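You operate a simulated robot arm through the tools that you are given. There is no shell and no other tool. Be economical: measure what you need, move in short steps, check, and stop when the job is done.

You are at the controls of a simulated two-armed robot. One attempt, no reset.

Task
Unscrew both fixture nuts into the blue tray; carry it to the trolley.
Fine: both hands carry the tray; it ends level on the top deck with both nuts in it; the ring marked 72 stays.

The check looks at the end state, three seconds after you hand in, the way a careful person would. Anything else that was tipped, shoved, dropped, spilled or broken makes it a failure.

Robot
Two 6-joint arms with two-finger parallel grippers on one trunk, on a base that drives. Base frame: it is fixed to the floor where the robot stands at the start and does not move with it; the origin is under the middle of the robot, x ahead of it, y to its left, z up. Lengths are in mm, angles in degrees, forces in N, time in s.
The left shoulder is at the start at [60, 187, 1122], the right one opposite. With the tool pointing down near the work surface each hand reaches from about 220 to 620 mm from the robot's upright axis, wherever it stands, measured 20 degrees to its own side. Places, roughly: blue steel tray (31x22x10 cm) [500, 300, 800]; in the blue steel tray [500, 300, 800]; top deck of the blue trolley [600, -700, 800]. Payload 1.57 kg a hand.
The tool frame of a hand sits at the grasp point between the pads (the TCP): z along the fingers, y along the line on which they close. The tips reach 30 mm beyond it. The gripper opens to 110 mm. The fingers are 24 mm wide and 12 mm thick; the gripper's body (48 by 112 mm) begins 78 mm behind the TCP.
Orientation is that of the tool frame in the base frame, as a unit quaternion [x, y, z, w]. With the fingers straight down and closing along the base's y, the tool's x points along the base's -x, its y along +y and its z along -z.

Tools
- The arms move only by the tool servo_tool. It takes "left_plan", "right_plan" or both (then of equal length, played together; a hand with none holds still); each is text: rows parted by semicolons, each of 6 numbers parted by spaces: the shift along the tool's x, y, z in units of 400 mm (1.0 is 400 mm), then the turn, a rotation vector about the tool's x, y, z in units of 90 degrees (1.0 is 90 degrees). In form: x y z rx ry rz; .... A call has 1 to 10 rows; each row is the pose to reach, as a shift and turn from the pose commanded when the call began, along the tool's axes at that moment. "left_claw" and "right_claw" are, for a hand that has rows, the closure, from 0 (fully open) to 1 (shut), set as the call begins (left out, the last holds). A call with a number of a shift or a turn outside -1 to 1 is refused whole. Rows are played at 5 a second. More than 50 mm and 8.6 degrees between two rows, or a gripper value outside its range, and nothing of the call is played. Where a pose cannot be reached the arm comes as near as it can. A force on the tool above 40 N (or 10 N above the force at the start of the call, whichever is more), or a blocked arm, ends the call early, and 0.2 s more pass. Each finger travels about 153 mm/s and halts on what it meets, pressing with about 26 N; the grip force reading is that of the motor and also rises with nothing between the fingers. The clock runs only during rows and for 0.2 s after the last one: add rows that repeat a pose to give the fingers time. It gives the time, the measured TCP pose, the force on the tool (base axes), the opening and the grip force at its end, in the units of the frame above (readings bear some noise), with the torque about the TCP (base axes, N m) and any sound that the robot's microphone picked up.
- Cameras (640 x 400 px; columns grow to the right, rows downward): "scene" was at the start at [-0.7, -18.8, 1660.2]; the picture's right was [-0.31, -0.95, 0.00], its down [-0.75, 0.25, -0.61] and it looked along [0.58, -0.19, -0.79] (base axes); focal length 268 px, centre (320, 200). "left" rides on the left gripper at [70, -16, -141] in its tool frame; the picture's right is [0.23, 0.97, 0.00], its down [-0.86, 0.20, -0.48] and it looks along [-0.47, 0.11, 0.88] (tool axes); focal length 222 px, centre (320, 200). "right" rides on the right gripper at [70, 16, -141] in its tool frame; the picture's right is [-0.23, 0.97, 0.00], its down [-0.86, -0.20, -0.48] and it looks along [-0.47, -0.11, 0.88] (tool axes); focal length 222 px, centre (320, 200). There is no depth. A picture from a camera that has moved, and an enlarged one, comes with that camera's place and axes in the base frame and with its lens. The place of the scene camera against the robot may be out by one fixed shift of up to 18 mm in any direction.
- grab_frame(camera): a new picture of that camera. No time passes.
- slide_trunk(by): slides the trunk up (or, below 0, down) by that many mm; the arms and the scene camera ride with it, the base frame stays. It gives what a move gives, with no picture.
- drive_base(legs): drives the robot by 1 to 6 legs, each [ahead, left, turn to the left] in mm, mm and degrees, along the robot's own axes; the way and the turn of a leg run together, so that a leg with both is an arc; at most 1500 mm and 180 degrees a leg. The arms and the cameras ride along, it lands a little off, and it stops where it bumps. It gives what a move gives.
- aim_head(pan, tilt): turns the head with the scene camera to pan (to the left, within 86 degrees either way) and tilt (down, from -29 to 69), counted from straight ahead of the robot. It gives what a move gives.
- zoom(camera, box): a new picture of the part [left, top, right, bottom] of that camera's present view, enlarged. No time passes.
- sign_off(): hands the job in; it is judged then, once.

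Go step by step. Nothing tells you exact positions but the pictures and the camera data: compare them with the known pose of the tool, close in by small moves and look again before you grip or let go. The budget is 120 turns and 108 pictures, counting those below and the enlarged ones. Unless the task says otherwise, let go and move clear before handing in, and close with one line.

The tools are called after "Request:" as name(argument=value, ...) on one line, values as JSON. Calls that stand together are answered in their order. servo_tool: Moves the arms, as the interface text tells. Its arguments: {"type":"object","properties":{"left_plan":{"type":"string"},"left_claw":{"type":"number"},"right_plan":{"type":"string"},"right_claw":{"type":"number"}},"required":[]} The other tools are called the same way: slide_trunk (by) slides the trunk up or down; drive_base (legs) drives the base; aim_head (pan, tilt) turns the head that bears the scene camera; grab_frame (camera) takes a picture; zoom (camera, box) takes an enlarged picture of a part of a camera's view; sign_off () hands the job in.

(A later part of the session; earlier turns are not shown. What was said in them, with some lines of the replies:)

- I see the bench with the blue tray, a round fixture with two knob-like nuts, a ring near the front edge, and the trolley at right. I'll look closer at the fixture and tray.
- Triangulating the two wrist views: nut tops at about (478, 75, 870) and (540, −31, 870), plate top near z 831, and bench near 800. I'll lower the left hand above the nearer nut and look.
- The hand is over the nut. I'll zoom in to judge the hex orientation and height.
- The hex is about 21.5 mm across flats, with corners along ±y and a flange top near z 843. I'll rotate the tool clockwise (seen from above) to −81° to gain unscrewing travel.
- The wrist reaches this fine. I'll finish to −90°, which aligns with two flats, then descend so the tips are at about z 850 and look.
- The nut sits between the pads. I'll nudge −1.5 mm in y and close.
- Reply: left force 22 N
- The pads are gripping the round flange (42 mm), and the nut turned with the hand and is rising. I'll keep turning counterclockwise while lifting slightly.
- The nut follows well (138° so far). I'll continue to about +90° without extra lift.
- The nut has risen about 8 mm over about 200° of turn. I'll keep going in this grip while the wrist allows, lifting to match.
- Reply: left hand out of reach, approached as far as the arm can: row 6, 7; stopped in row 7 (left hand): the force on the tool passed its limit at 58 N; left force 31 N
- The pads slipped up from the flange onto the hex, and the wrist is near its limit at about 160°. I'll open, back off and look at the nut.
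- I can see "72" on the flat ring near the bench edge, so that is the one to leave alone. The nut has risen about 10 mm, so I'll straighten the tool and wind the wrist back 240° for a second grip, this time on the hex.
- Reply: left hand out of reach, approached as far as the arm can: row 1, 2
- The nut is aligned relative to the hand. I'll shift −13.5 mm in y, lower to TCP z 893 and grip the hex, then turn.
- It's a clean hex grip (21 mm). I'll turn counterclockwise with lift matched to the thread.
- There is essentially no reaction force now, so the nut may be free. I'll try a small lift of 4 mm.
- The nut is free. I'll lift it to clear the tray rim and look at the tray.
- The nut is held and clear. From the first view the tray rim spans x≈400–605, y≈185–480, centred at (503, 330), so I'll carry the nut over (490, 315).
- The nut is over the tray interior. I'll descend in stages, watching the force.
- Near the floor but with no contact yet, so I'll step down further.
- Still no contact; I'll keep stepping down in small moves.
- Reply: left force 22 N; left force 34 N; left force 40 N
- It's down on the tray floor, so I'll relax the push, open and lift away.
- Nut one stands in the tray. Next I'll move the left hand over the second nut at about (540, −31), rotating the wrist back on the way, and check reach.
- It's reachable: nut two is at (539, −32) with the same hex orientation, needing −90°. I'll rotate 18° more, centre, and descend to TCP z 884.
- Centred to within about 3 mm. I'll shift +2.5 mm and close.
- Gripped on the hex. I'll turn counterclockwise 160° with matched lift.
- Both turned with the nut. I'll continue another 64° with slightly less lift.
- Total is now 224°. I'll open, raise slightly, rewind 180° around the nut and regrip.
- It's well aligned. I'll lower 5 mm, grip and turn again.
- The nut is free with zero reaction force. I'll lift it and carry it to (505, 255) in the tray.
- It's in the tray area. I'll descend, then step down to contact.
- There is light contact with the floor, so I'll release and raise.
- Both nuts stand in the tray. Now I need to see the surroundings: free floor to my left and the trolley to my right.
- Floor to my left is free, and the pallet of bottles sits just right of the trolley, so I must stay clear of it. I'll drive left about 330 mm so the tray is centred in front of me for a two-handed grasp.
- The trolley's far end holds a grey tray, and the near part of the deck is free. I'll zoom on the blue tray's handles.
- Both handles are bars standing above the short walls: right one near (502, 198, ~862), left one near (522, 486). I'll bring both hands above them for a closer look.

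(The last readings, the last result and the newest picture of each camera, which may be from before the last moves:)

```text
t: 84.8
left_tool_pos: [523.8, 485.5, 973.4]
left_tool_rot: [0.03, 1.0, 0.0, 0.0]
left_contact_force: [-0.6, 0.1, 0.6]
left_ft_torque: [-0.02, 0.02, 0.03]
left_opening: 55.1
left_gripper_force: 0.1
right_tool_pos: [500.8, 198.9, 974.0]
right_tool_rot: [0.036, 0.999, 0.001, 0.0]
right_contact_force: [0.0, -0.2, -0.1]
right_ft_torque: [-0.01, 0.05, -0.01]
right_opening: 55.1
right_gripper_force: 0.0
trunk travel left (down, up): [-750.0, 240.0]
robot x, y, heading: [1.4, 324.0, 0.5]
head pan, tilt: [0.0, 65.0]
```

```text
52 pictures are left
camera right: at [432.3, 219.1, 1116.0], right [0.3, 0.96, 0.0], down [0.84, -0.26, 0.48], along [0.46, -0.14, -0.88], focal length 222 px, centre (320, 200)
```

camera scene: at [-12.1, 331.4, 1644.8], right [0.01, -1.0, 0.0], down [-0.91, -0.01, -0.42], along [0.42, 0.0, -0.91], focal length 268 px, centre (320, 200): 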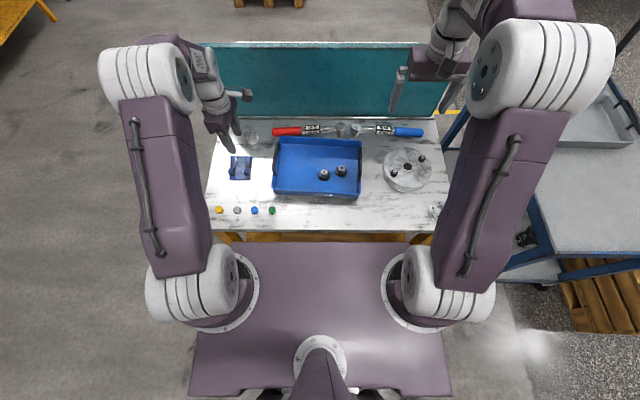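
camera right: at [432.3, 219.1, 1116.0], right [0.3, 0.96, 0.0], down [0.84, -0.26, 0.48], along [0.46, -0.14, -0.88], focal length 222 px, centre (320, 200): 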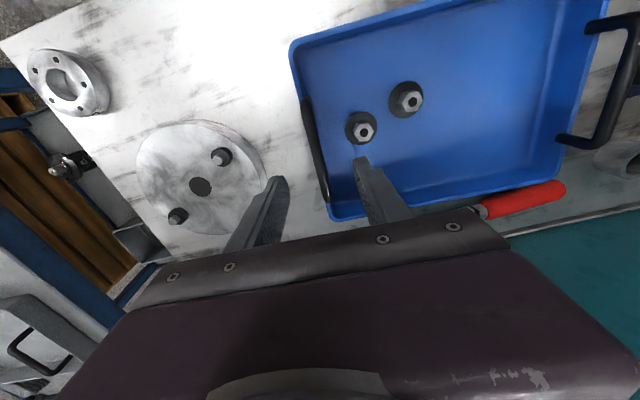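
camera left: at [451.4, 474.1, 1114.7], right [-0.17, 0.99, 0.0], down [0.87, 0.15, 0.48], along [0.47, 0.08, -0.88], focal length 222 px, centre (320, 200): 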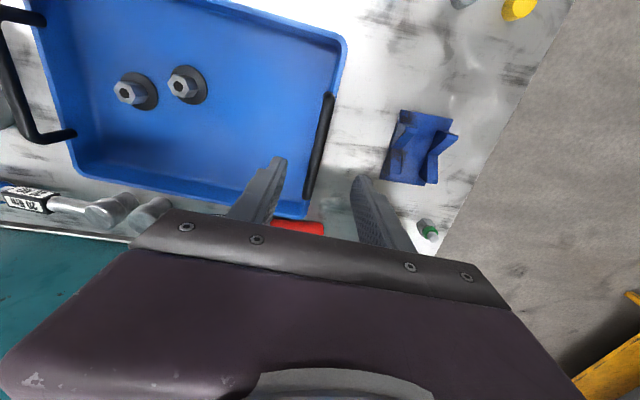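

Refined: bars at z≈884, y≈194 and 484, about 110 mm long and tilted about −5°. I'll centre the hands and come down to just above the bars.

Request:
servo_tool(left_plan="0.01 -0.003 0.05 0 0 0; 0.02 -0.005 0.1 0 0 0.01; 0.02 -0.005 0.12 0 0 0.01; 0.02 -0.005 0.12 0 0 0.01", right_plan="-0.002 -0.006 0.05 0 0 0; -0.003 -0.011 0.1 0 0 0.01; -0.003 -0.011 0.12 0 0 0.01; -0.003 -0.011 0.12 0 0 0.01")

Request:
zoom(camera="left", box=[220, 60, 460, 210])

Request:
zoom(camera="right", box=[180, 60, 420, 210])

Request:
zoom(camera="scene", box=[240, 100, 400, 200])

```text
t: 85.8
left_tool_pos: [515.9, 484.1, 925.9]
left_tool_rot: [0.037, 0.999, 0.001, 0.0]
left_contact_force: [0.3, 0.7, -0.2]
left_ft_torque: [0.03, -0.02, 0.01]
left_opening: 55.2
left_gripper_force: 0.0
right_tool_pos: [501.7, 195.9, 928.0]
right_tool_rot: [0.042, 0.999, 0.0, 0.0]
right_contact_force: [-0.4, 0.2, -0.2]
right_ft_torque: [-0.01, 0.0, 0.02]
right_opening: 54.9
right_gripper_force: 0.0
trunk travel left (down, up): [-750.0, 240.0]
robot x, y, heading: [0.6, 325.3, 0.6]
head pan, tilt: [0.0, 65.0]
```

```text
2.67 times, centred on (340, 135) of left
camera zoom: at [443.2, 474.2, 1066.6], right [-0.16, 0.99, 0.0], down [0.87, 0.14, 0.48], along [0.47, 0.08, -0.88], focal length 592 px, centre (267, 373)
```

zoom: 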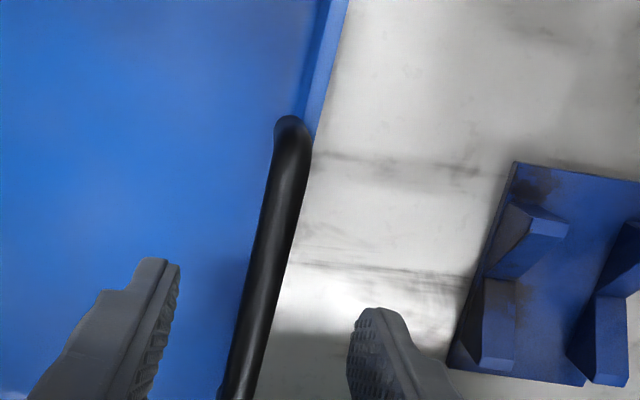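

```text
2.67 times, centred on (300, 135) of right
camera zoom: at [433.1, 217.4, 1069.0], right [0.31, 0.95, 0.0], down [0.83, -0.27, 0.48], along [0.46, -0.15, -0.88], focal length 592 px, centre (373, 373)
```

zoom: 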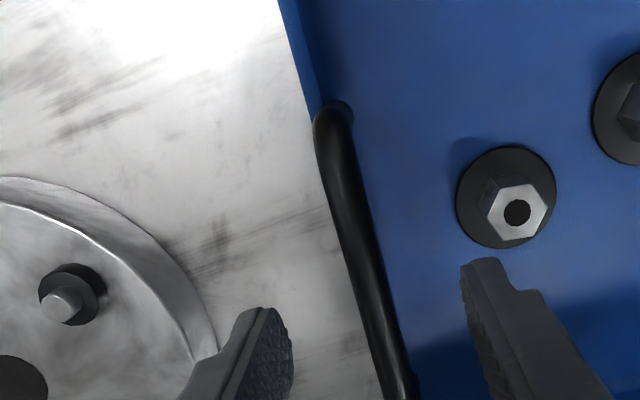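

```text
4.00 times, centred on (320, 150) of scene
camera zoom: at [-12.1, 332.8, 1644.8], right [0.01, -1.0, 0.0], down [-0.91, -0.01, -0.42], along [0.42, 0.0, -0.91], focal length 1071 px, centre (320, 400)
```

zoom: 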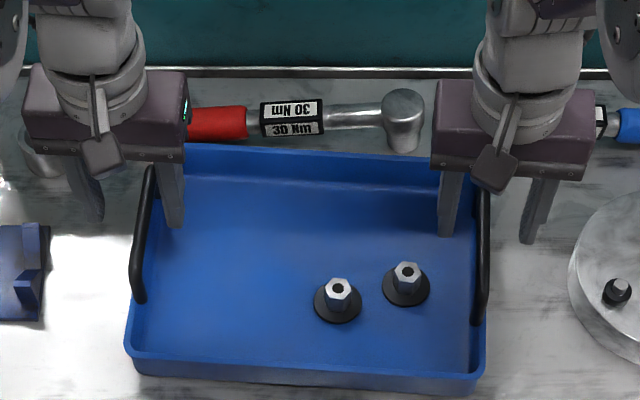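

Both bars are centred between the open fingers. I'll go down to TCP z≈890.

Request:
servo_tool(left_plan="0 0 0.03 0 0 0; 0 0 0.06 0 0 0; 0 0 0.09 0 0 0; 0 0 0.09 0 0 0", right_plan="0 0 0.03 0 0 0; 0 0 0.06 0 0 0; 0 0 0.095 0 0 0; 0 0 0.095 0 0 0")

Request:
zoom(camera="left", box=[220, 60, 460, 210])

Request:
zoom(camera="right", box=[180, 60, 420, 210])

```text
t: 86.8
left_tool_pos: [514.7, 485.1, 889.9]
left_tool_rot: [0.037, 0.999, 0.001, 0.001]
left_contact_force: [-0.2, -0.1, 0.1]
left_ft_torque: [0.0, 0.01, -0.01]
left_opening: 55.1
left_gripper_force: 0.1
right_tool_pos: [501.6, 195.9, 886.4]
right_tool_rot: [0.043, 0.999, 0.0, 0.001]
right_contact_force: [0.0, 0.7, -1.1]
right_ft_torque: [-0.04, -0.03, 0.0]
right_opening: 55.1
right_gripper_force: 0.1
trunk travel left (down, up): [-750.0, 240.0]
robot x, y, heading: [2.1, 327.0, 0.4]
head pan, tilt: [0.0, 65.0]
```

```text
2.67 times, centred on (340, 135) of left
camera zoom: at [442.5, 474.5, 1029.8], right [-0.16, 0.99, 0.0], down [0.87, 0.14, 0.48], along [0.47, 0.08, -0.88], focal length 592 px, centre (267, 373)
```

zoom: 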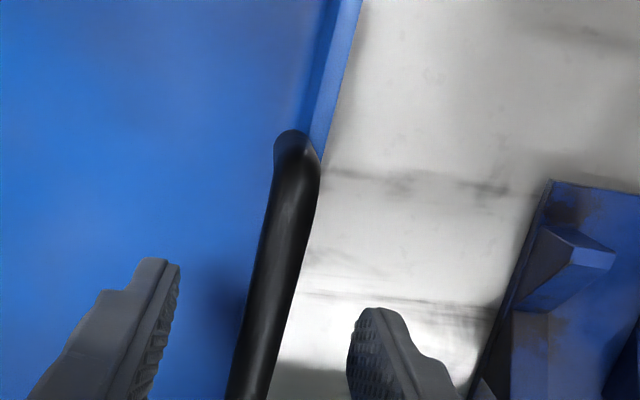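

```text
2.67 times, centred on (300, 135) of right
camera zoom: at [432.9, 217.6, 1028.0], right [0.31, 0.95, 0.0], down [0.83, -0.27, 0.48], along [0.45, -0.15, -0.88], focal length 592 px, centre (373, 373)
```

zoom: 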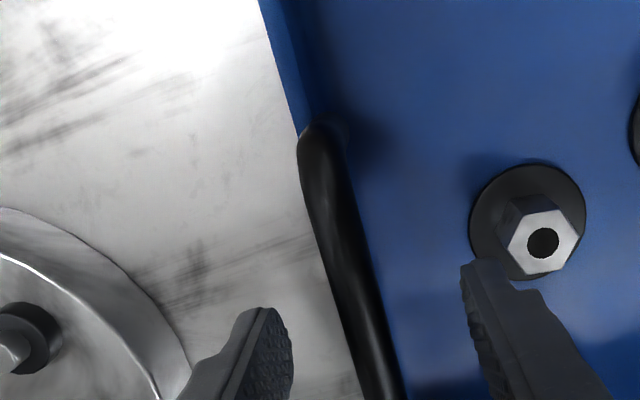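

To be sure the bars sit well inside the pads I'll go down to about 882, then close both hands.

Request:
servo_tool(left_plan="0 0 0.009 0 0 0; 0 0 0.018 0 0 0; 0 0 0.018 0 0 0", right_plan="0 0 0.006 0 0 0; 0 0 0.012 0 0 0; 0 0 0.012 0 0 0")

Request:
zoom(camera="scene", box=[240, 100, 400, 200])

Request:
servo_tool(left_plan="0 0 0 0 0 0; 0 0 0 0 0 0; 0 0 0 0 0 0; 0 0 0 0 0 0", right_plan="0 0 0 0 0 0; 0 0 0 0 0 0; 0 0 0 0 0 0; 0 0 0 0 0 0", left_claw=1, right_claw=1)

Request:
zoom(camera="left", box=[220, 60, 460, 210])

Request:
zoom(camera="right", box=[180, 60, 420, 210])

```text
t: 87.6
left_tool_pos: [514.5, 484.0, 882.8]
left_tool_rot: [0.037, 0.999, 0.002, 0.001]
left_contact_force: [0.1, 0.9, 0.0]
left_ft_torque: [-0.02, -0.01, -0.01]
left_opening: 54.7
left_gripper_force: 0.1
right_tool_pos: [501.7, 194.6, 883.1]
right_tool_rot: [0.043, 0.999, -0.001, 0.0]
right_contact_force: [-0.3, 0.4, 0.0]
right_ft_torque: [0.0, -0.04, 0.01]
right_opening: 55.2
right_gripper_force: 0.0
trunk travel left (down, up): [-750.0, 240.0]
robot x, y, heading: [4.0, 328.6, 0.6]
head pan, tilt: [0.0, 65.0]
```

```text
4.00 times, centred on (320, 150) of scene
camera zoom: at [-12.1, 332.9, 1644.8], right [0.01, -1.0, 0.0], down [-0.91, -0.01, -0.42], along [0.42, 0.0, -0.91], focal length 1071 px, centre (320, 400)
```

zoom: 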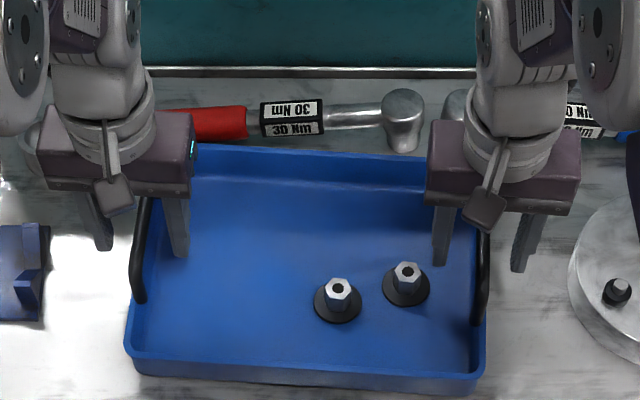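

```text
t: 88.6
left_tool_pos: [516.2, 484.2, 883.1]
left_tool_rot: [0.037, 0.999, 0.0, 0.001]
left_contact_force: [1.0, -25.6, -0.5]
left_ft_torque: [0.01, 0.07, 0.18]
left_opening: 11.5
left_gripper_force: 26.5
right_tool_pos: [501.2, 196.2, 883.0]
right_tool_rot: [0.043, 0.999, 0.001, 0.0]
right_contact_force: [-2.3, 25.5, 1.2]
right_ft_torque: [-0.08, 0.0, 0.64]
right_opening: 11.8
right_gripper_force: 26.3
trunk travel left (down, up): [-750.0, 240.0]
robot x, y, heading: [0.0, 327.7, 0.6]
head pan, tilt: [0.0, 65.0]
```

```text
2.67 times, centred on (340, 135) of left
camera zoom: at [442.8, 473.3, 1023.5], right [-0.16, 0.99, 0.0], down [0.87, 0.14, 0.48], along [0.47, 0.07, -0.88], focal length 592 px, centre (267, 373)
```

zoom: 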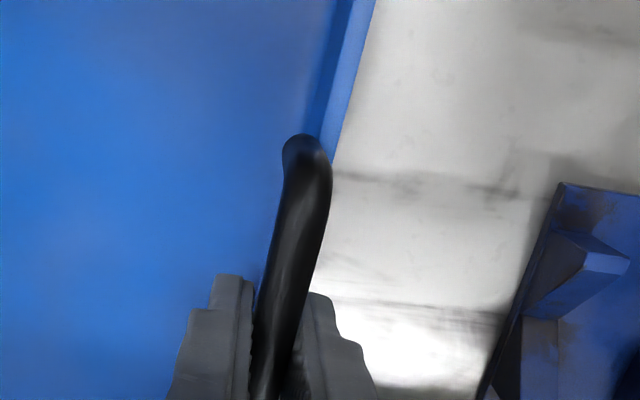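

```text
2.67 times, centred on (300, 135) of right
camera zoom: at [433.6, 218.4, 1024.5], right [0.31, 0.95, 0.0], down [0.84, -0.27, 0.48], along [0.45, -0.15, -0.88], focal length 592 px, centre (373, 373)
```

zoom: 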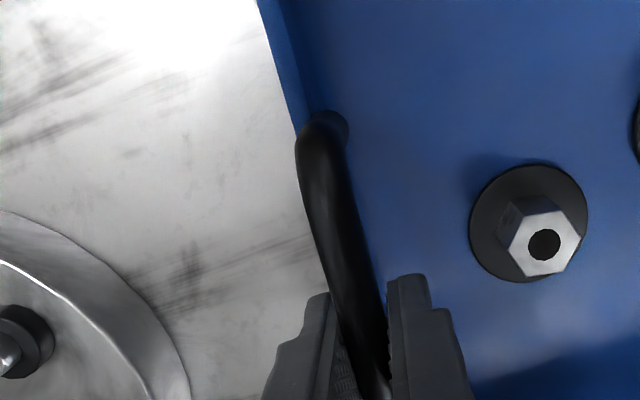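

Both bars are gripped (≈11.6 mm), but the hands are pulling outward at about 25 N. I'll relax that by 2.5 mm each, then lift slightly with the trunk.

Request:
servo_tool(left_plan="0 -0.003 0 0 0 0; 0 -0.006 0 0 0 0; 0 -0.006 0 0 0 0", right_plan="0 0.003 0 0 0 0; 0 0.006 0 0 0 0; 0 0.006 0 0 0 0")

Request:
slide_trunk(by=12)

Request:
grab_frame(camera="scene")

```text
t: 89.4
left_tool_pos: [515.2, 483.7, 883.1]
left_tool_rot: [0.036, 0.999, 0.002, 0.001]
left_contact_force: [2.3, -1.1, 1.5]
left_ft_torque: [-0.02, -0.14, 0.24]
left_opening: 12.0
left_gripper_force: 26.4
right_tool_pos: [502.3, 195.9, 882.7]
right_tool_rot: [0.042, 0.999, -0.001, 0.0]
right_contact_force: [-2.6, 2.0, -0.6]
right_ft_torque: [-0.01, -0.18, 0.62]
right_opening: 12.1
right_gripper_force: 26.1
trunk travel left (down, up): [-750.0, 240.0]
robot x, y, heading: [-0.7, 331.3, 0.5]
head pan, tilt: [0.0, 65.0]
```

```text
t: 90.0
left_tool_pos: [515.0, 483.6, 894.8]
left_tool_rot: [0.037, 0.999, 0.001, 0.001]
left_contact_force: [3.3, 11.9, -3.0]
left_ft_torque: [-0.05, -0.04, 0.27]
left_opening: 11.4
left_gripper_force: 25.9
right_tool_pos: [502.4, 196.1, 893.6]
right_tool_rot: [0.043, 0.999, 0.0, 0.0]
right_contact_force: [-3.5, -11.9, -2.8]
right_ft_torque: [0.02, 0.03, 0.61]
right_opening: 11.8
right_gripper_force: 26.4
trunk travel left (down, up): [-762.0, 228.0]
robot x, y, heading: [-2.2, 324.6, 0.6]
head pan, tilt: [0.0, 65.0]
```

```text
43 pictures are left
camera scene: at [-11.7, 332.9, 1656.8], right [0.01, -1.0, 0.0], down [-0.91, -0.01, -0.42], along [0.42, 0.0, -0.91], focal length 268 px, centre (320, 200)
```

scene: 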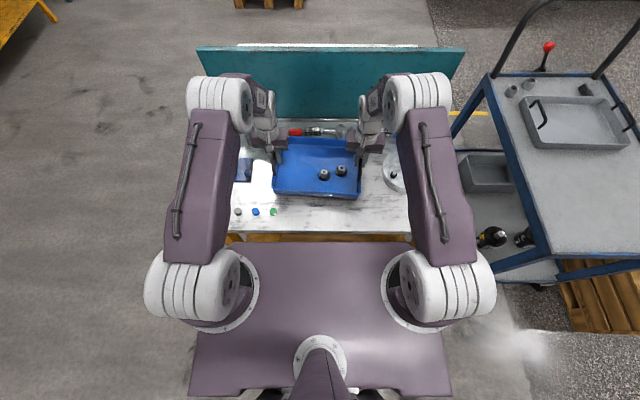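

The tray is lifting with both hands (about 3 N each). From this view the trolley deck is roughly axis-aligned: x 195–990, y −397 to −936, free at its near end. I'll ease the side force and raise 130 mm more.

Request:
servo_tool(left_plan="0 0.0025 0 0 0 0; 0 0.0025 0 0 0 0", right_plan="0 -0.0025 0 0 0 0; 0 -0.0025 0 0 0 0")

Request:
slide_trunk(by=130)

Request:
zoom(camera="scene", box=[220, 90, 420, 215])

Request:
grab_frame(camera="right")

```text
t: 90.6
left_tool_pos: [515.9, 483.4, 894.3]
left_tool_rot: [0.036, 0.999, 0.0, 0.001]
left_contact_force: [3.9, 7.1, -2.6]
left_ft_torque: [-0.02, -0.21, 0.27]
left_opening: 11.6
left_gripper_force: 25.9
right_tool_pos: [504.3, 196.4, 894.2]
right_tool_rot: [0.043, 0.999, 0.0, -0.001]
right_contact_force: [-3.9, -7.3, -3.5]
right_ft_torque: [-0.01, 0.19, 0.67]
right_opening: 12.2
right_gripper_force: 26.1
trunk travel left (down, up): [-762.0, 228.0]
robot x, y, heading: [0.5, 327.0, 0.6]
head pan, tilt: [0.0, 65.0]
```

```text
t: 92.2
left_tool_pos: [516.4, 484.5, 1025.1]
left_tool_rot: [0.036, 0.999, 0.001, 0.0]
left_contact_force: [2.3, 6.4, -3.0]
left_ft_torque: [-0.03, 0.02, 0.34]
left_opening: 11.4
left_gripper_force: 26.3
right_tool_pos: [502.2, 195.9, 1023.9]
right_tool_rot: [0.043, 0.999, -0.001, 0.0]
right_contact_force: [-3.5, -6.1, -4.7]
right_ft_torque: [-0.02, 0.02, 0.6]
right_opening: 12.0
right_gripper_force: 26.0
trunk travel left (down, up): [-892.0, 98.0]
robot x, y, heading: [0.7, 328.0, 0.4]
head pan, tilt: [0.0, 65.0]
```

```text
3.20 times, centred on (320, 152) of scene
camera zoom: at [-10.8, 332.9, 1786.8], right [0.01, -1.0, 0.0], down [-0.91, -0.01, -0.42], along [0.42, 0.0, -0.91], focal length 857 px, centre (320, 352)
```

zoom: 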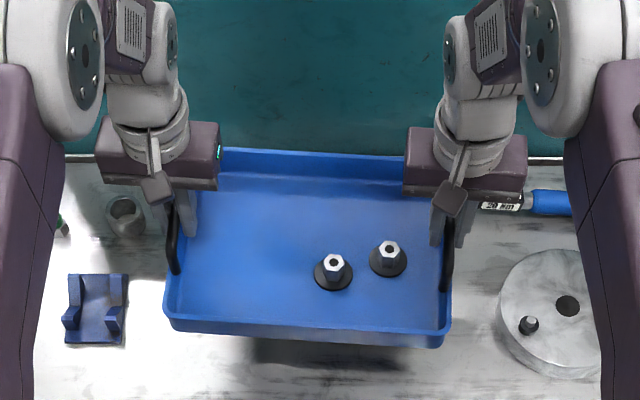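

```text
41 pictures are left
camera right: at [435.1, 218.8, 1166.2], right [0.31, 0.95, 0.0], down [0.84, -0.27, 0.48], along [0.45, -0.15, -0.88], focal length 222 px, centre (320, 200)
```

right: 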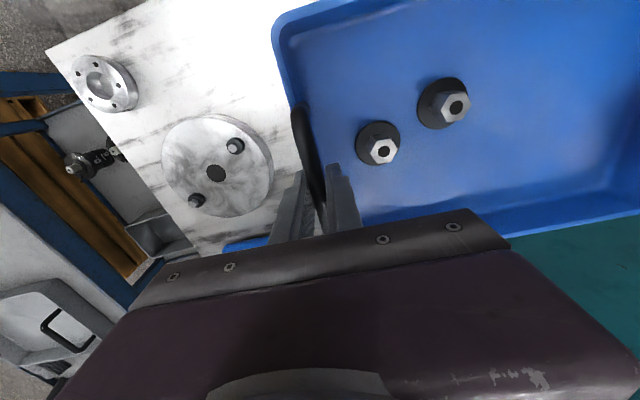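

The tray is up, level and holding both nuts. I'll back straight out from the bench 480 mm first.

Request:
drive_base(legs=[[-480, 0, 0]])

Request:
aim_head(pan=-60, tilt=50)

Request:
grab_frame(camera="scene")

```text
t: 95.0
left_tool_pos: [40.3, 485.5, 1024.7]
left_tool_rot: [0.029, 1.0, 0.0, 0.0]
left_contact_force: [3.4, 3.7, -3.0]
left_ft_torque: [-0.01, 0.03, 0.26]
left_opening: 11.7
left_gripper_force: 26.2
right_tool_pos: [31.8, 196.0, 1023.8]
right_tool_rot: [0.034, 0.999, 0.0, -0.001]
right_contact_force: [-2.8, -4.7, -3.5]
right_ft_torque: [0.03, 0.03, 0.64]
right_opening: 12.0
right_gripper_force: 25.8
trunk travel left (down, up): [-892.0, 98.0]
robot x, y, heading: [-472.7, 322.9, 1.3]
head pan, tilt: [0.0, 65.0]
```

```text
t: 96.3
left_tool_pos: [39.4, 485.0, 1025.0]
left_tool_rot: [0.029, 1.0, 0.0, 0.002]
left_contact_force: [3.3, -0.5, -2.8]
left_ft_torque: [0.0, -0.22, 0.2]
left_opening: 11.7
left_gripper_force: 25.3
right_tool_pos: [30.9, 196.5, 1024.7]
right_tool_rot: [0.036, 0.999, 0.0, 0.0]
right_contact_force: [-3.7, 0.0, -3.3]
right_ft_torque: [-0.01, 0.21, 0.64]
right_opening: 11.9
right_gripper_force: 26.3
trunk travel left (down, up): [-892.0, 98.0]
robot x, y, heading: [-472.0, 322.3, 1.3]
head pan, tilt: [-60.0, 50.0]
```

```text
40 pictures are left
camera scene: at [-505.8, 258.3, 1805.0], right [-0.85, -0.52, 0.0], down [-0.4, 0.65, -0.64], along [0.33, -0.55, -0.77], focal length 268 px, centre (320, 200)
```

scene: 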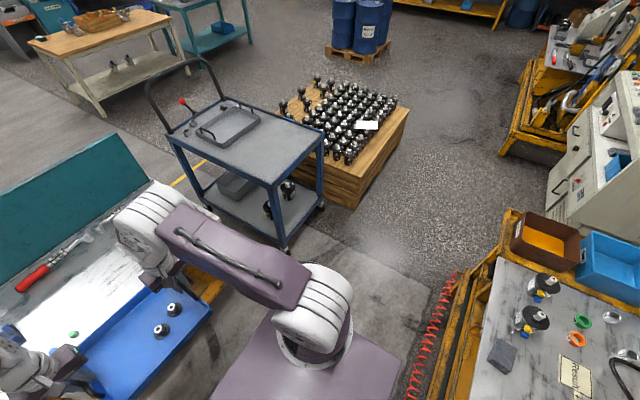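

Another bench stands behind me (front edge near x −780), so I'll move forward again to x≈−200 before going sideways. The tray stays high above both benches, and I'll aim for y≈−640 while straightening the heading.

Request:
drive_base(legs=[[270, 0, -1.3], [0, -600, 0]])

Request:
grab_frame(camera="scene")

```text
t: 101.2
left_tool_pos: [306.8, -120.3, 1024.3]
left_tool_rot: [0.036, 0.999, 0.0, 0.0]
left_contact_force: [3.3, 1.8, -2.9]
left_ft_torque: [0.04, 0.0, 0.22]
left_opening: 11.7
left_gripper_force: 26.0
right_tool_pos: [293.5, -407.8, 1024.9]
right_tool_rot: [0.043, 0.999, -0.001, -0.001]
right_contact_force: [-3.1, -0.4, -3.2]
right_ft_torque: [-0.05, 0.03, 0.62]
right_opening: 11.7
right_gripper_force: 26.1
trunk travel left (down, up): [-892.0, 98.0]
robot x, y, heading: [-209.9, -277.2, 0.1]
head pan, tilt: [-60.0, 50.0]
```

```text
39 pictures are left
camera scene: at [-242.5, -336.5, 1805.0], right [-0.86, -0.51, 0.0], down [-0.39, 0.66, -0.64], along [0.32, -0.56, -0.77], focal length 268 px, centre (320, 200)
```

scene: 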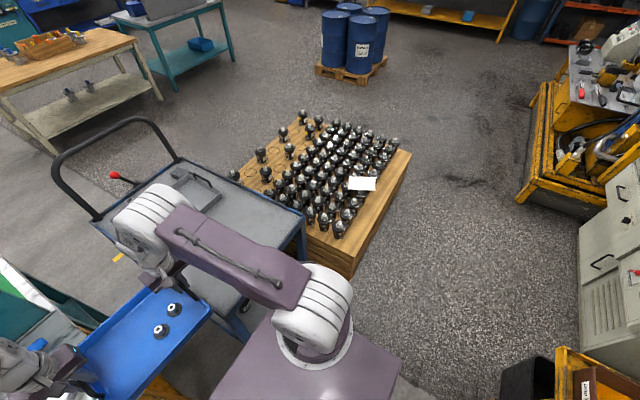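

There is plenty of clearance to the pallet (y < −1100). I'll continue sideways 350 mm and look straight ahead.

Request:
drive_base(legs=[[0, -350, 0]])

Request:
aim_head(pan=0, tilt=60)

Request:
grab_frame(camera="scene")

Request:
grab_frame(camera="left")

Request:
grab_frame(camera="right")

```text
t: 103.5
left_tool_pos: [309.4, -458.5, 1024.7]
left_tool_rot: [0.03, 1.0, 0.001, 0.0]
left_contact_force: [2.4, -1.4, -2.3]
left_ft_torque: [0.0, -0.11, 0.25]
left_opening: 11.9
left_gripper_force: 25.6
right_tool_pos: [300.5, -746.2, 1024.8]
right_tool_rot: [0.037, 0.999, -0.001, -0.001]
right_contact_force: [-3.0, -0.3, -2.6]
right_ft_torque: [-0.01, 0.19, 0.69]
right_opening: 11.5
right_gripper_force: 25.8
trunk travel left (down, up): [-892.0, 98.0]
robot x, y, heading: [-209.7, -621.2, 1.4]
head pan, tilt: [-60.0, 50.0]
```

```text
t: 104.8
left_tool_pos: [309.0, -458.4, 1024.7]
left_tool_rot: [0.029, 1.0, 0.001, 0.002]
left_contact_force: [2.0, -1.3, -2.3]
left_ft_torque: [-0.02, -0.16, 0.17]
left_opening: 11.5
left_gripper_force: 25.9
right_tool_pos: [300.4, -748.0, 1024.4]
right_tool_rot: [0.036, 0.999, 0.0, -0.001]
right_contact_force: [-2.5, 1.7, -3.5]
right_ft_torque: [-0.01, 0.23, 0.66]
right_opening: 11.7
right_gripper_force: 25.9
trunk travel left (down, up): [-892.0, 98.0]
robot x, y, heading: [-206.2, -624.4, 0.9]
head pan, tilt: [0.0, 60.0]
```

```text
38 pictures are left
camera scene: at [-210.0, -617.3, 1792.4], right [0.02, -1.0, 0.0], down [-0.87, -0.02, -0.5], along [0.5, 0.01, -0.87], focal length 268 px, centre (320, 200)
```

scene: 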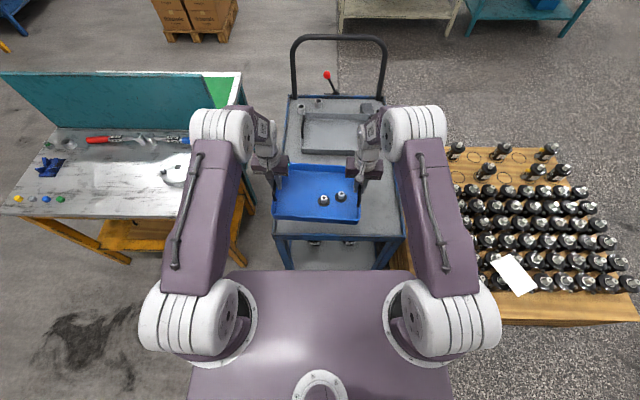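

```text
37 pictures are left
camera left: at [236.7, -471.2, 1165.1], right [-0.17, 0.99, 0.0], down [0.86, 0.15, 0.48], along [0.47, 0.08, -0.88], focal length 222 px, centre (320, 200)
```

left: 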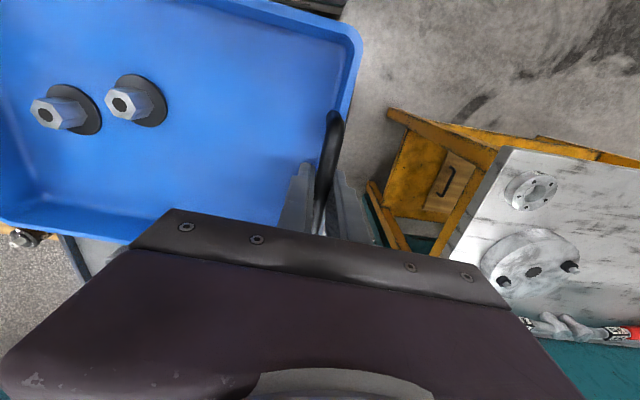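

```text
36 pictures are left
camera right: at [231.1, -725.8, 1166.2], right [0.3, 0.95, 0.0], down [0.84, -0.26, 0.48], along [0.46, -0.14, -0.88], focal length 222 px, centre (320, 200)
```

right: 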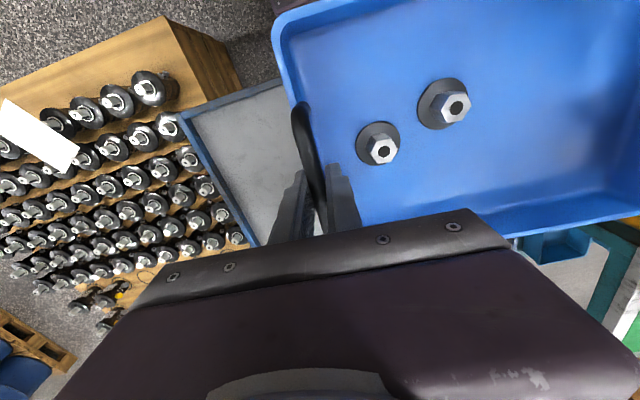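

The tray is over the trolley's near end now. The deck spans x≈192–1007, y≈−430 to −944. I'll drive 100 mm ahead and 30 mm right, straightening the heading.

Request:
drive_base(legs=[[100, -30, -1]])

Request:
grab_frame(camera="scene")

Request:
grab_frame(camera="left")

```text
t: 105.9
left_tool_pos: [405.2, -496.9, 1025.5]
left_tool_rot: [0.038, 0.999, 0.0, 0.002]
left_contact_force: [1.6, -1.7, -2.8]
left_ft_torque: [-0.02, -0.1, 0.18]
left_opening: 11.6
left_gripper_force: 25.7
right_tool_pos: [391.5, -785.2, 1025.1]
right_tool_rot: [0.044, 0.999, -0.001, 0.001]
right_contact_force: [-3.7, 1.7, -3.1]
right_ft_torque: [-0.01, 0.12, 0.64]
right_opening: 12.0
right_gripper_force: 25.4
trunk travel left (down, up): [-892.0, 98.0]
robot x, y, heading: [-107.6, -651.4, 0.1]
head pan, tilt: [0.0, 60.0]
```

```text
35 pictures are left
camera scene: at [-117.6, -644.4, 1792.4], right [0.0, -1.0, 0.0], down [-0.87, 0.0, -0.5], along [0.5, 0.0, -0.87], focal length 268 px, centre (320, 200)
```

scene: 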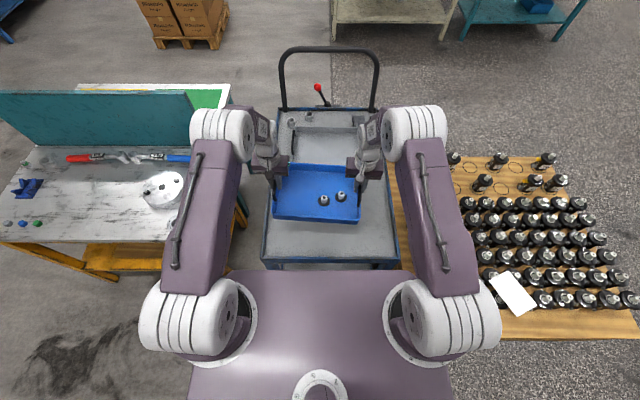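

```text
34 pictures are left
camera left: at [333.4, -506.5, 1166.4], right [-0.15, 0.99, 0.0], down [0.87, 0.13, 0.48], along [0.48, 0.07, -0.88], focal length 222 px, centre (320, 200)
```

left: 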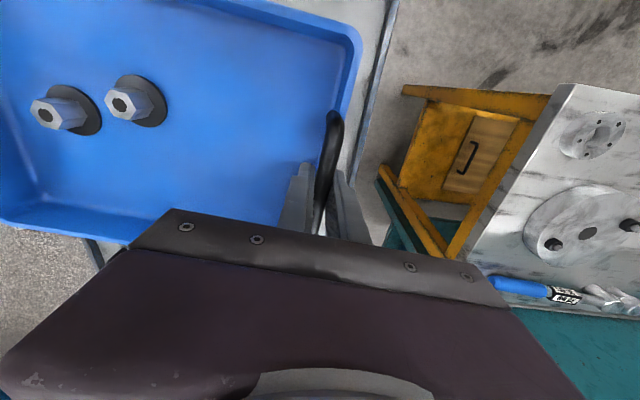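

The tray is well within the deck outline, with about 70 mm margin at the left and 90 mm at the near edge. I'll lower the trunk by 115 mm and check the gap.

Request:
slide_trunk(by=-115)

Request:
zoom(camera="scene", box=[240, 130, 420, 270])

Request:
grab_frame(camera="right")

```text
t: 107.4
left_tool_pos: [408.8, -496.2, 909.2]
left_tool_rot: [0.039, 0.999, 0.0, 0.002]
left_contact_force: [2.6, -1.4, -2.2]
left_ft_torque: [-0.01, -0.19, 0.11]
left_opening: 11.6
left_gripper_force: 26.3
right_tool_pos: [394.5, -785.3, 909.9]
right_tool_rot: [0.044, 0.999, 0.0, -0.001]
right_contact_force: [-2.7, 1.4, -3.6]
right_ft_torque: [0.02, 0.23, 0.62]
right_opening: 11.7
right_gripper_force: 26.1
trunk travel left (down, up): [-777.0, 213.0]
robot x, y, heading: [-104.2, -651.2, 0.4]
head pan, tilt: [0.0, 60.0]
```

```text
2.86 times, centred on (330, 200) of scene
camera zoom: at [-112.1, -646.4, 1677.4], right [0.0, -1.0, 0.0], down [-0.87, 0.0, -0.5], along [0.5, 0.0, -0.87], focal length 765 px, centre (291, 200)
```

zoom: 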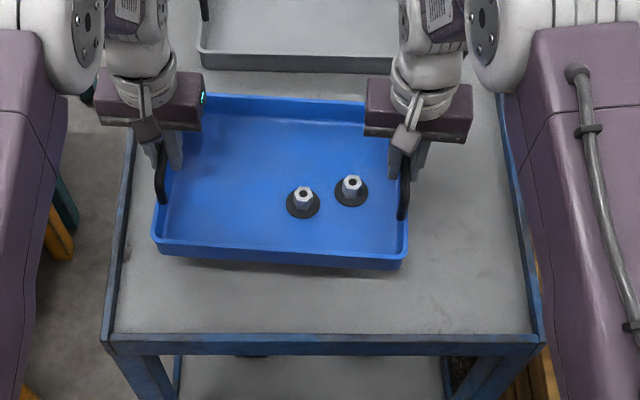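

```text
32 pictures are left
camera right: at [327.0, -762.1, 1051.1], right [0.31, 0.95, 0.0], down [0.84, -0.27, 0.48], along [0.45, -0.15, -0.88], focal length 222 px, centre (320, 200)
```

right: 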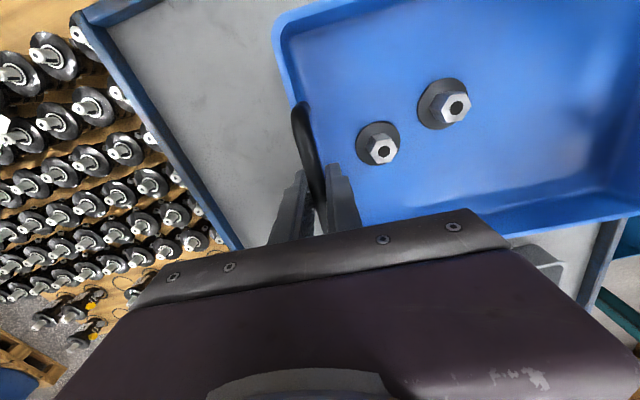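

It's well placed on the free part of the deck. I'll lower in small steps and watch the vertical force.

Request:
slide_trunk(by=-12)

Request:
slide_trunk(by=-6)

Request:
slide_trunk(by=-4)

```text
t: 108.0
left_tool_pos: [408.5, -497.8, 896.9]
left_tool_rot: [0.039, 0.999, 0.001, 0.0]
left_contact_force: [1.9, -1.1, -2.0]
left_ft_torque: [-0.02, -0.19, 0.16]
left_opening: 11.3
left_gripper_force: 26.1
right_tool_pos: [395.3, -784.9, 897.5]
right_tool_rot: [0.044, 0.999, 0.0, -0.001]
right_contact_force: [-2.6, 1.2, -2.7]
right_ft_torque: [0.01, 0.19, 0.65]
right_opening: 11.6
right_gripper_force: 25.9
trunk travel left (down, up): [-765.0, 225.0]
robot x, y, heading: [-111.2, -651.8, 0.1]
head pan, tilt: [0.0, 60.0]
```

```text
t: 108.5
left_tool_pos: [408.6, -496.2, 891.2]
left_tool_rot: [0.039, 0.999, 0.001, 0.0]
left_contact_force: [4.0, -1.5, -3.1]
left_ft_torque: [-0.02, -0.11, 0.16]
left_opening: 11.5
left_gripper_force: 26.2
right_tool_pos: [395.0, -784.7, 892.0]
right_tool_rot: [0.044, 0.999, 0.0, 0.0]
right_contact_force: [-3.1, 1.7, -4.2]
right_ft_torque: [-0.02, 0.1, 0.67]
right_opening: 11.4
right_gripper_force: 26.3
trunk travel left (down, up): [-759.0, 231.0]
robot x, y, heading: [-109.3, -647.9, -0.1]
head pan, tilt: [0.0, 60.0]
```

```text
t: 109.1
left_tool_pos: [410.0, -497.0, 886.7]
left_tool_rot: [0.038, 0.999, 0.001, 0.0]
left_contact_force: [3.0, -1.0, -3.0]
left_ft_torque: [-0.01, 0.03, 0.17]
left_opening: 11.5
left_gripper_force: 25.4
right_tool_pos: [395.2, -784.1, 887.7]
right_tool_rot: [0.045, 0.999, 0.0, -0.002]
right_contact_force: [-3.2, 0.8, -4.0]
right_ft_torque: [-0.04, 0.03, 0.63]
right_opening: 11.5
right_gripper_force: 25.9
trunk travel left (down, up): [-755.0, 235.0]
robot x, y, heading: [-110.5, -651.2, 0.2]
head pan, tilt: [0.0, 60.0]
```

Request:
slide_trunk(by=-3)

Request:
slide_trunk(by=-3)

Request:
zoom(camera="scene", box=[260, 170, 380, 245])

```text
t: 109.6
left_tool_pos: [409.3, -497.6, 883.8]
left_tool_rot: [0.038, 0.999, 0.001, 0.0]
left_contact_force: [1.9, -1.8, -3.2]
left_ft_torque: [0.03, 0.06, 0.15]
left_opening: 11.6
left_gripper_force: 26.2
right_tool_pos: [395.0, -784.9, 884.5]
right_tool_rot: [0.044, 0.999, 0.0, 0.0]
right_contact_force: [-3.0, 1.9, -2.9]
right_ft_torque: [0.0, -0.1, 0.6]
right_opening: 11.7
right_gripper_force: 26.0
trunk travel left (down, up): [-752.0, 238.0]
robot x, y, heading: [-110.3, -653.5, 0.0]
head pan, tilt: [0.0, 60.0]
```

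```text
t: 110.1
left_tool_pos: [409.2, -496.8, 881.9]
left_tool_rot: [0.038, 0.999, 0.001, 0.0]
left_contact_force: [3.1, -0.9, -2.3]
left_ft_torque: [-0.01, 0.07, 0.16]
left_opening: 11.5
left_gripper_force: 26.4
right_tool_pos: [395.3, -784.1, 881.2]
right_tool_rot: [0.044, 0.999, 0.0, -0.001]
right_contact_force: [-3.1, 1.3, -3.2]
right_ft_torque: [-0.02, -0.05, 0.6]
right_opening: 11.7
right_gripper_force: 26.0
trunk travel left (down, up): [-749.0, 241.0]
robot x, y, heading: [-107.1, -648.7, 0.2]
head pan, tilt: [0.0, 60.0]
```

```text
5.33 times, centred on (320, 208) of scene
camera zoom: at [-112.1, -646.2, 1649.4], right [0.0, -1.0, 0.0], down [-0.87, 0.0, -0.5], along [0.5, 0.0, -0.87], focal length 1428 px, centre (320, 160)
```

zoom: 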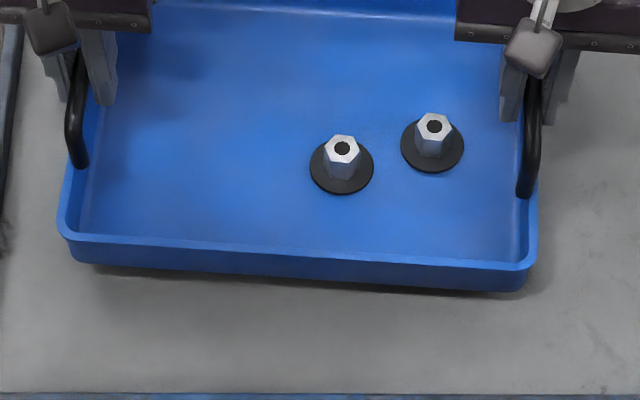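

Still carrying full weight, so the deck is a bit lower than the bench. I'll continue stepping down.

Request:
slide_trunk(by=-5)

Request:
slide_trunk(by=-4)

Request:
slide_trunk(by=-4)

```text
t: 110.7
left_tool_pos: [409.1, -497.9, 876.4]
left_tool_rot: [0.039, 0.999, 0.001, 0.0]
left_contact_force: [1.8, -0.3, -2.5]
left_ft_torque: [0.01, 0.1, 0.12]
left_opening: 11.7
left_gripper_force: 25.9
right_tool_pos: [396.0, -783.6, 876.1]
right_tool_rot: [0.044, 0.999, 0.0, -0.001]
right_contact_force: [-2.8, 1.1, -3.1]
right_ft_torque: [-0.01, -0.04, 0.63]
right_opening: 11.6
right_gripper_force: 26.1
trunk travel left (down, up): [-744.0, 246.0]
robot x, y, heading: [-110.0, -653.5, 0.1]
head pan, tilt: [0.0, 60.0]
```

```text
t: 111.2
left_tool_pos: [408.9, -496.6, 872.0]
left_tool_rot: [0.038, 0.999, 0.001, 0.001]
left_contact_force: [2.9, -0.7, -3.2]
left_ft_torque: [0.0, 0.01, 0.15]
left_opening: 11.4
left_gripper_force: 26.2
right_tool_pos: [396.1, -783.9, 871.7]
right_tool_rot: [0.045, 0.999, -0.001, -0.001]
right_contact_force: [-1.5, 0.6, -3.2]
right_ft_torque: [-0.05, 0.02, 0.63]
right_opening: 11.7
right_gripper_force: 25.5
trunk travel left (down, up): [-740.0, 250.0]
robot x, y, heading: [-104.0, -648.0, 0.3]
head pan, tilt: [0.0, 60.0]
```

```text
t: 111.7
left_tool_pos: [408.5, -497.1, 868.1]
left_tool_rot: [0.039, 0.999, 0.001, 0.001]
left_contact_force: [2.7, -1.1, -2.4]
left_ft_torque: [0.0, -0.01, 0.1]
left_opening: 11.4
left_gripper_force: 26.4
right_tool_pos: [394.4, -783.5, 868.9]
right_tool_rot: [0.044, 0.999, 0.0, 0.0]
right_contact_force: [-2.5, 1.1, -2.7]
right_ft_torque: [-0.01, 0.06, 0.65]
right_opening: 12.1
right_gripper_force: 25.7
trunk travel left (down, up): [-736.0, 254.0]
robot x, y, heading: [-108.0, -651.1, 0.2]
head pan, tilt: [0.0, 60.0]
```

Request:
slide_trunk(by=-4)

Request:
slide_trunk(by=-4)

Request:
slide_trunk(by=-4)

Request:
zoom(camera="scene", box=[260, 170, 380, 245])

```text
t: 112.2
left_tool_pos: [409.2, -496.3, 866.0]
left_tool_rot: [0.039, 0.999, 0.001, 0.0]
left_contact_force: [4.3, -1.7, 0.6]
left_ft_torque: [0.02, 0.27, 0.14]
left_opening: 11.6
left_gripper_force: 25.9
right_tool_pos: [395.9, -784.1, 865.0]
right_tool_rot: [0.045, 0.999, 0.0, 0.0]
right_contact_force: [-3.1, 0.5, 4.4]
right_ft_torque: [0.01, 0.29, 0.61]
right_opening: 12.0
right_gripper_force: 26.0
trunk travel left (down, up): [-732.0, 258.0]
robot x, y, heading: [-104.6, -650.2, 0.3]
head pan, tilt: [0.0, 60.0]
```

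```text
t: 112.8
left_tool_pos: [408.3, -497.2, 865.7]
left_tool_rot: [0.039, 0.999, 0.0, 0.007]
left_contact_force: [10.8, 2.1, 22.3]
left_ft_torque: [-0.01, -0.14, 0.16]
left_opening: 11.7
left_gripper_force: 26.1
right_tool_pos: [395.6, -784.9, 863.2]
right_tool_rot: [0.044, 0.999, 0.001, 0.004]
right_contact_force: [5.8, -3.1, 28.4]
right_ft_torque: [-0.03, -0.02, 0.6]
right_opening: 12.0
right_gripper_force: 26.0
trunk travel left (down, up): [-728.0, 262.0]
robot x, y, heading: [-107.2, -648.7, 0.3]
head pan, tilt: [0.0, 60.0]
```

```text
t: 113.3
left_tool_pos: [406.2, -497.8, 858.5]
left_tool_rot: [0.039, 0.999, 0.001, 0.001]
left_contact_force: [4.4, 2.0, 23.2]
left_ft_torque: [0.0, -0.03, 0.08]
left_opening: 11.8
left_gripper_force: 25.7
right_tool_pos: [392.4, -784.4, 859.2]
right_tool_rot: [0.044, 0.999, 0.0, 0.001]
right_contact_force: [2.1, -1.9, 21.9]
right_ft_torque: [-0.02, 0.01, 0.63]
right_opening: 11.8
right_gripper_force: 26.2
trunk travel left (down, up): [-724.0, 266.0]
robot x, y, heading: [-110.4, -648.0, -0.2]
head pan, tilt: [0.0, 60.0]
```

```text
5.33 times, centred on (320, 208) of scene
camera zoom: at [-119.1, -646.4, 1624.4], right [0.0, -1.0, 0.0], down [-0.86, 0.0, -0.5], along [0.5, 0.0, -0.86], focal length 1428 px, centre (320, 160)
```

zoom: 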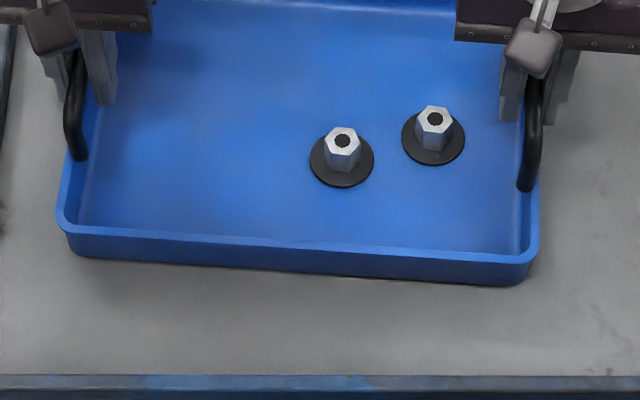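

Contact: the tray is on the deck and I'm pressing slightly. I'll relieve by raising the trunk about 5 mm, then open both hands.

Request:
slide_trunk(by=4)

Request:
servo_tool(left_plan="0 0 0 0 0 0; 0 0 0 0 0 0; 0 0 0 0 0 0; 0 0 0 0 0 0", right_plan="0 0 0 0 0 0; 0 0 0 0 0 0; 0 0 0 0 0 0; 0 0 0 0 0 0", left_claw=0.55, right_claw=0.55)

Request:
zoom(camera="scene", box=[240, 130, 420, 270])

Request:
zoom(camera="right", box=[180, 60, 420, 210])

Request:
zoom(camera="left", box=[220, 60, 460, 210])

```text
t: 113.8
left_tool_pos: [406.7, -497.4, 857.6]
left_tool_rot: [0.039, 0.999, 0.0, -0.002]
left_contact_force: [1.3, -0.8, -3.0]
left_ft_torque: [-0.05, 0.33, 0.04]
left_opening: 11.6
left_gripper_force: 26.3
right_tool_pos: [392.9, -784.4, 857.6]
right_tool_rot: [0.044, 0.999, -0.001, -0.003]
right_contact_force: [-1.5, 0.6, -4.0]
right_ft_torque: [-0.1, -0.34, 0.52]
right_opening: 11.6
right_gripper_force: 26.1
trunk travel left (down, up): [-728.0, 262.0]
robot x, y, heading: [-109.9, -654.5, 0.2]
head pan, tilt: [0.0, 60.0]
```

```text
t: 114.8
left_tool_pos: [409.1, -497.1, 860.2]
left_tool_rot: [0.039, 0.999, 0.001, 0.0]
left_contact_force: [0.5, 0.1, 0.1]
left_ft_torque: [0.0, 0.0, 0.0]
left_opening: 49.5
left_gripper_force: 0.1
right_tool_pos: [394.5, -783.8, 860.2]
right_tool_rot: [0.044, 0.999, 0.0, -0.001]
right_contact_force: [0.4, -0.9, 0.3]
right_ft_torque: [0.01, -0.01, 0.0]
right_opening: 49.3
right_gripper_force: 0.0
trunk travel left (down, up): [-728.0, 262.0]
robot x, y, heading: [-106.8, -649.7, 0.5]
head pan, tilt: [0.0, 60.0]
```

```text
2.86 times, centred on (330, 200) of scene
camera zoom: at [-113.7, -646.2, 1628.4], right [0.0, -1.0, 0.0], down [-0.87, 0.0, -0.5], along [0.5, 0.0, -0.87], focal length 765 px, centre (291, 200)
```

zoom: 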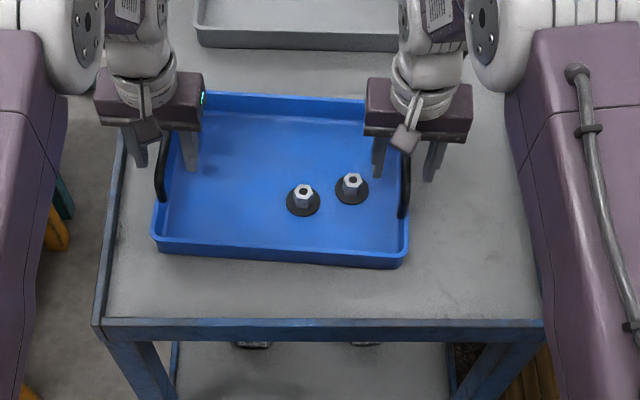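

```text
2.67 times, centred on (300, 135) of right
camera zoom: at [326.1, -762.0, 1002.6], right [0.31, 0.95, 0.0], down [0.83, -0.27, 0.48], along [0.45, -0.15, -0.88], focal length 592 px, centre (373, 373)
```

zoom: 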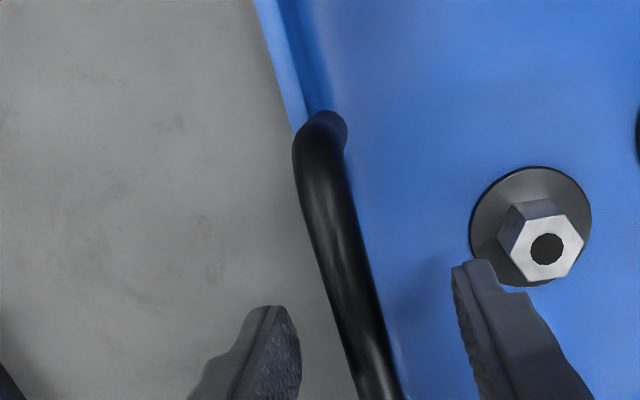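

```text
2.67 times, centred on (340, 135) of left
camera zoom: at [335.9, -507.6, 1001.5], right [-0.15, 0.99, 0.0], down [0.87, 0.13, 0.48], along [0.47, 0.07, -0.88], focal length 592 px, centre (267, 373)
```

zoom: 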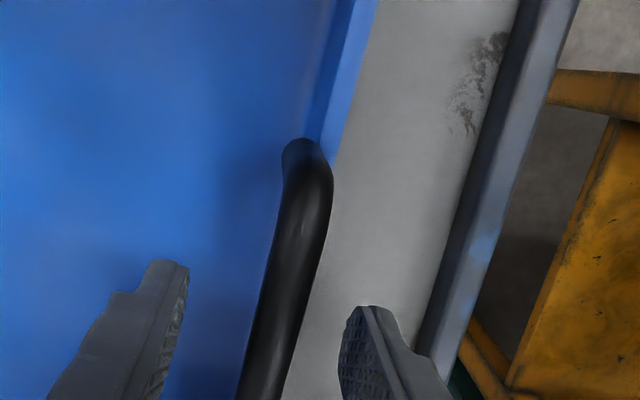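

Both hands are open with the bars free between the fingers. I'll raise the trunk straight up, then back away and check.

Request:
slide_trunk(by=180)

Request:
drive_base(legs=[[-150, 0, 0]])

Request:
grab_frame(camera="scene")

Request:
zoom(camera="scene", box=[230, 130, 430, 260])

```text
t: 116.8
left_tool_pos: [409.5, -496.4, 1041.2]
left_tool_rot: [0.039, 0.999, 0.001, 0.0]
left_contact_force: [0.2, -0.2, -0.3]
left_ft_torque: [0.01, 0.01, 0.0]
left_opening: 49.7
left_gripper_force: 0.2
right_tool_pos: [395.1, -784.8, 1039.9]
right_tool_rot: [0.045, 0.999, 0.0, -0.001]
right_contact_force: [0.2, -0.5, -0.9]
right_ft_torque: [0.02, 0.01, 0.0]
right_opening: 49.6
right_gripper_force: 0.0
trunk travel left (down, up): [-908.0, 82.0]
robot x, y, heading: [-110.8, -650.2, -0.1]
head pan, tilt: [0.0, 60.0]
```

```text
t: 118.2
left_tool_pos: [263.7, -497.6, 1038.8]
left_tool_rot: [0.037, 0.999, 0.0, 0.0]
left_contact_force: [0.1, -0.2, 0.6]
left_ft_torque: [-0.02, 0.01, 0.02]
left_opening: 49.5
left_gripper_force: 0.0
right_tool_pos: [252.1, -785.4, 1039.2]
right_tool_rot: [0.045, 0.999, 0.001, -0.002]
right_contact_force: [0.7, 0.9, 0.2]
right_ft_torque: [-0.02, 0.04, 0.01]
right_opening: 49.4
right_gripper_force: 0.1
trunk travel left (down, up): [-908.0, 82.0]
robot x, y, heading: [-252.7, -654.9, 0.3]
head pan, tilt: [0.0, 60.0]
```

```text
26 pictures are left
camera scene: at [-255.4, -646.7, 1808.4], right [0.0, -1.0, 0.0], down [-0.87, 0.0, -0.5], along [0.5, 0.0, -0.87], focal length 268 px, centre (320, 200)
```

scene: 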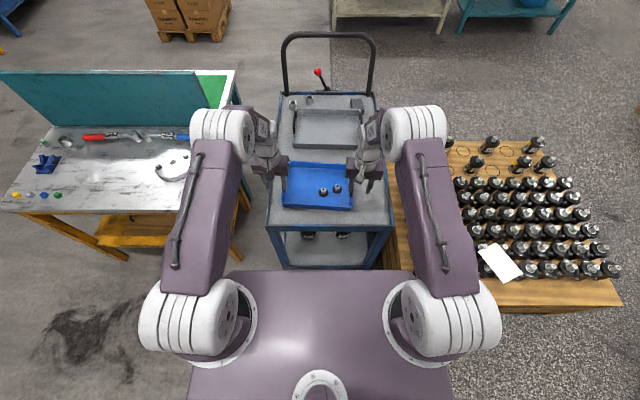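

```text
3.08 times, centred on (330, 195) of scene
camera zoom: at [-255.4, -646.7, 1808.4], right [0.0, -1.0, 0.0], down [-0.87, 0.0, -0.5], along [0.5, 0.0, -0.87], focal length 824 px, centre (289, 215)
```

zoom: 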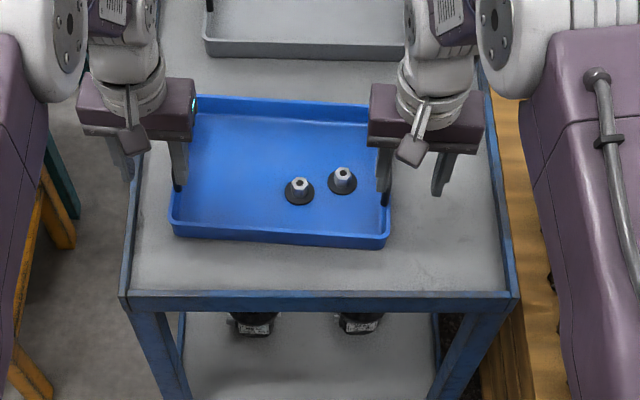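

The tray sits level on the trolley's top deck with both nuts upright in it, the hands are clear, and the ring marked 72 was left on the bench. I'm handing in.

Request:
sign_off()

```text
The job is handed in.
```

Both fixture nuts are unscrewed and standing in the blue tray, which I carried with both hands to the trolley and set level on the top deck. I left the ring marked 72 on the bench, released the tray and backed clear before handing in.
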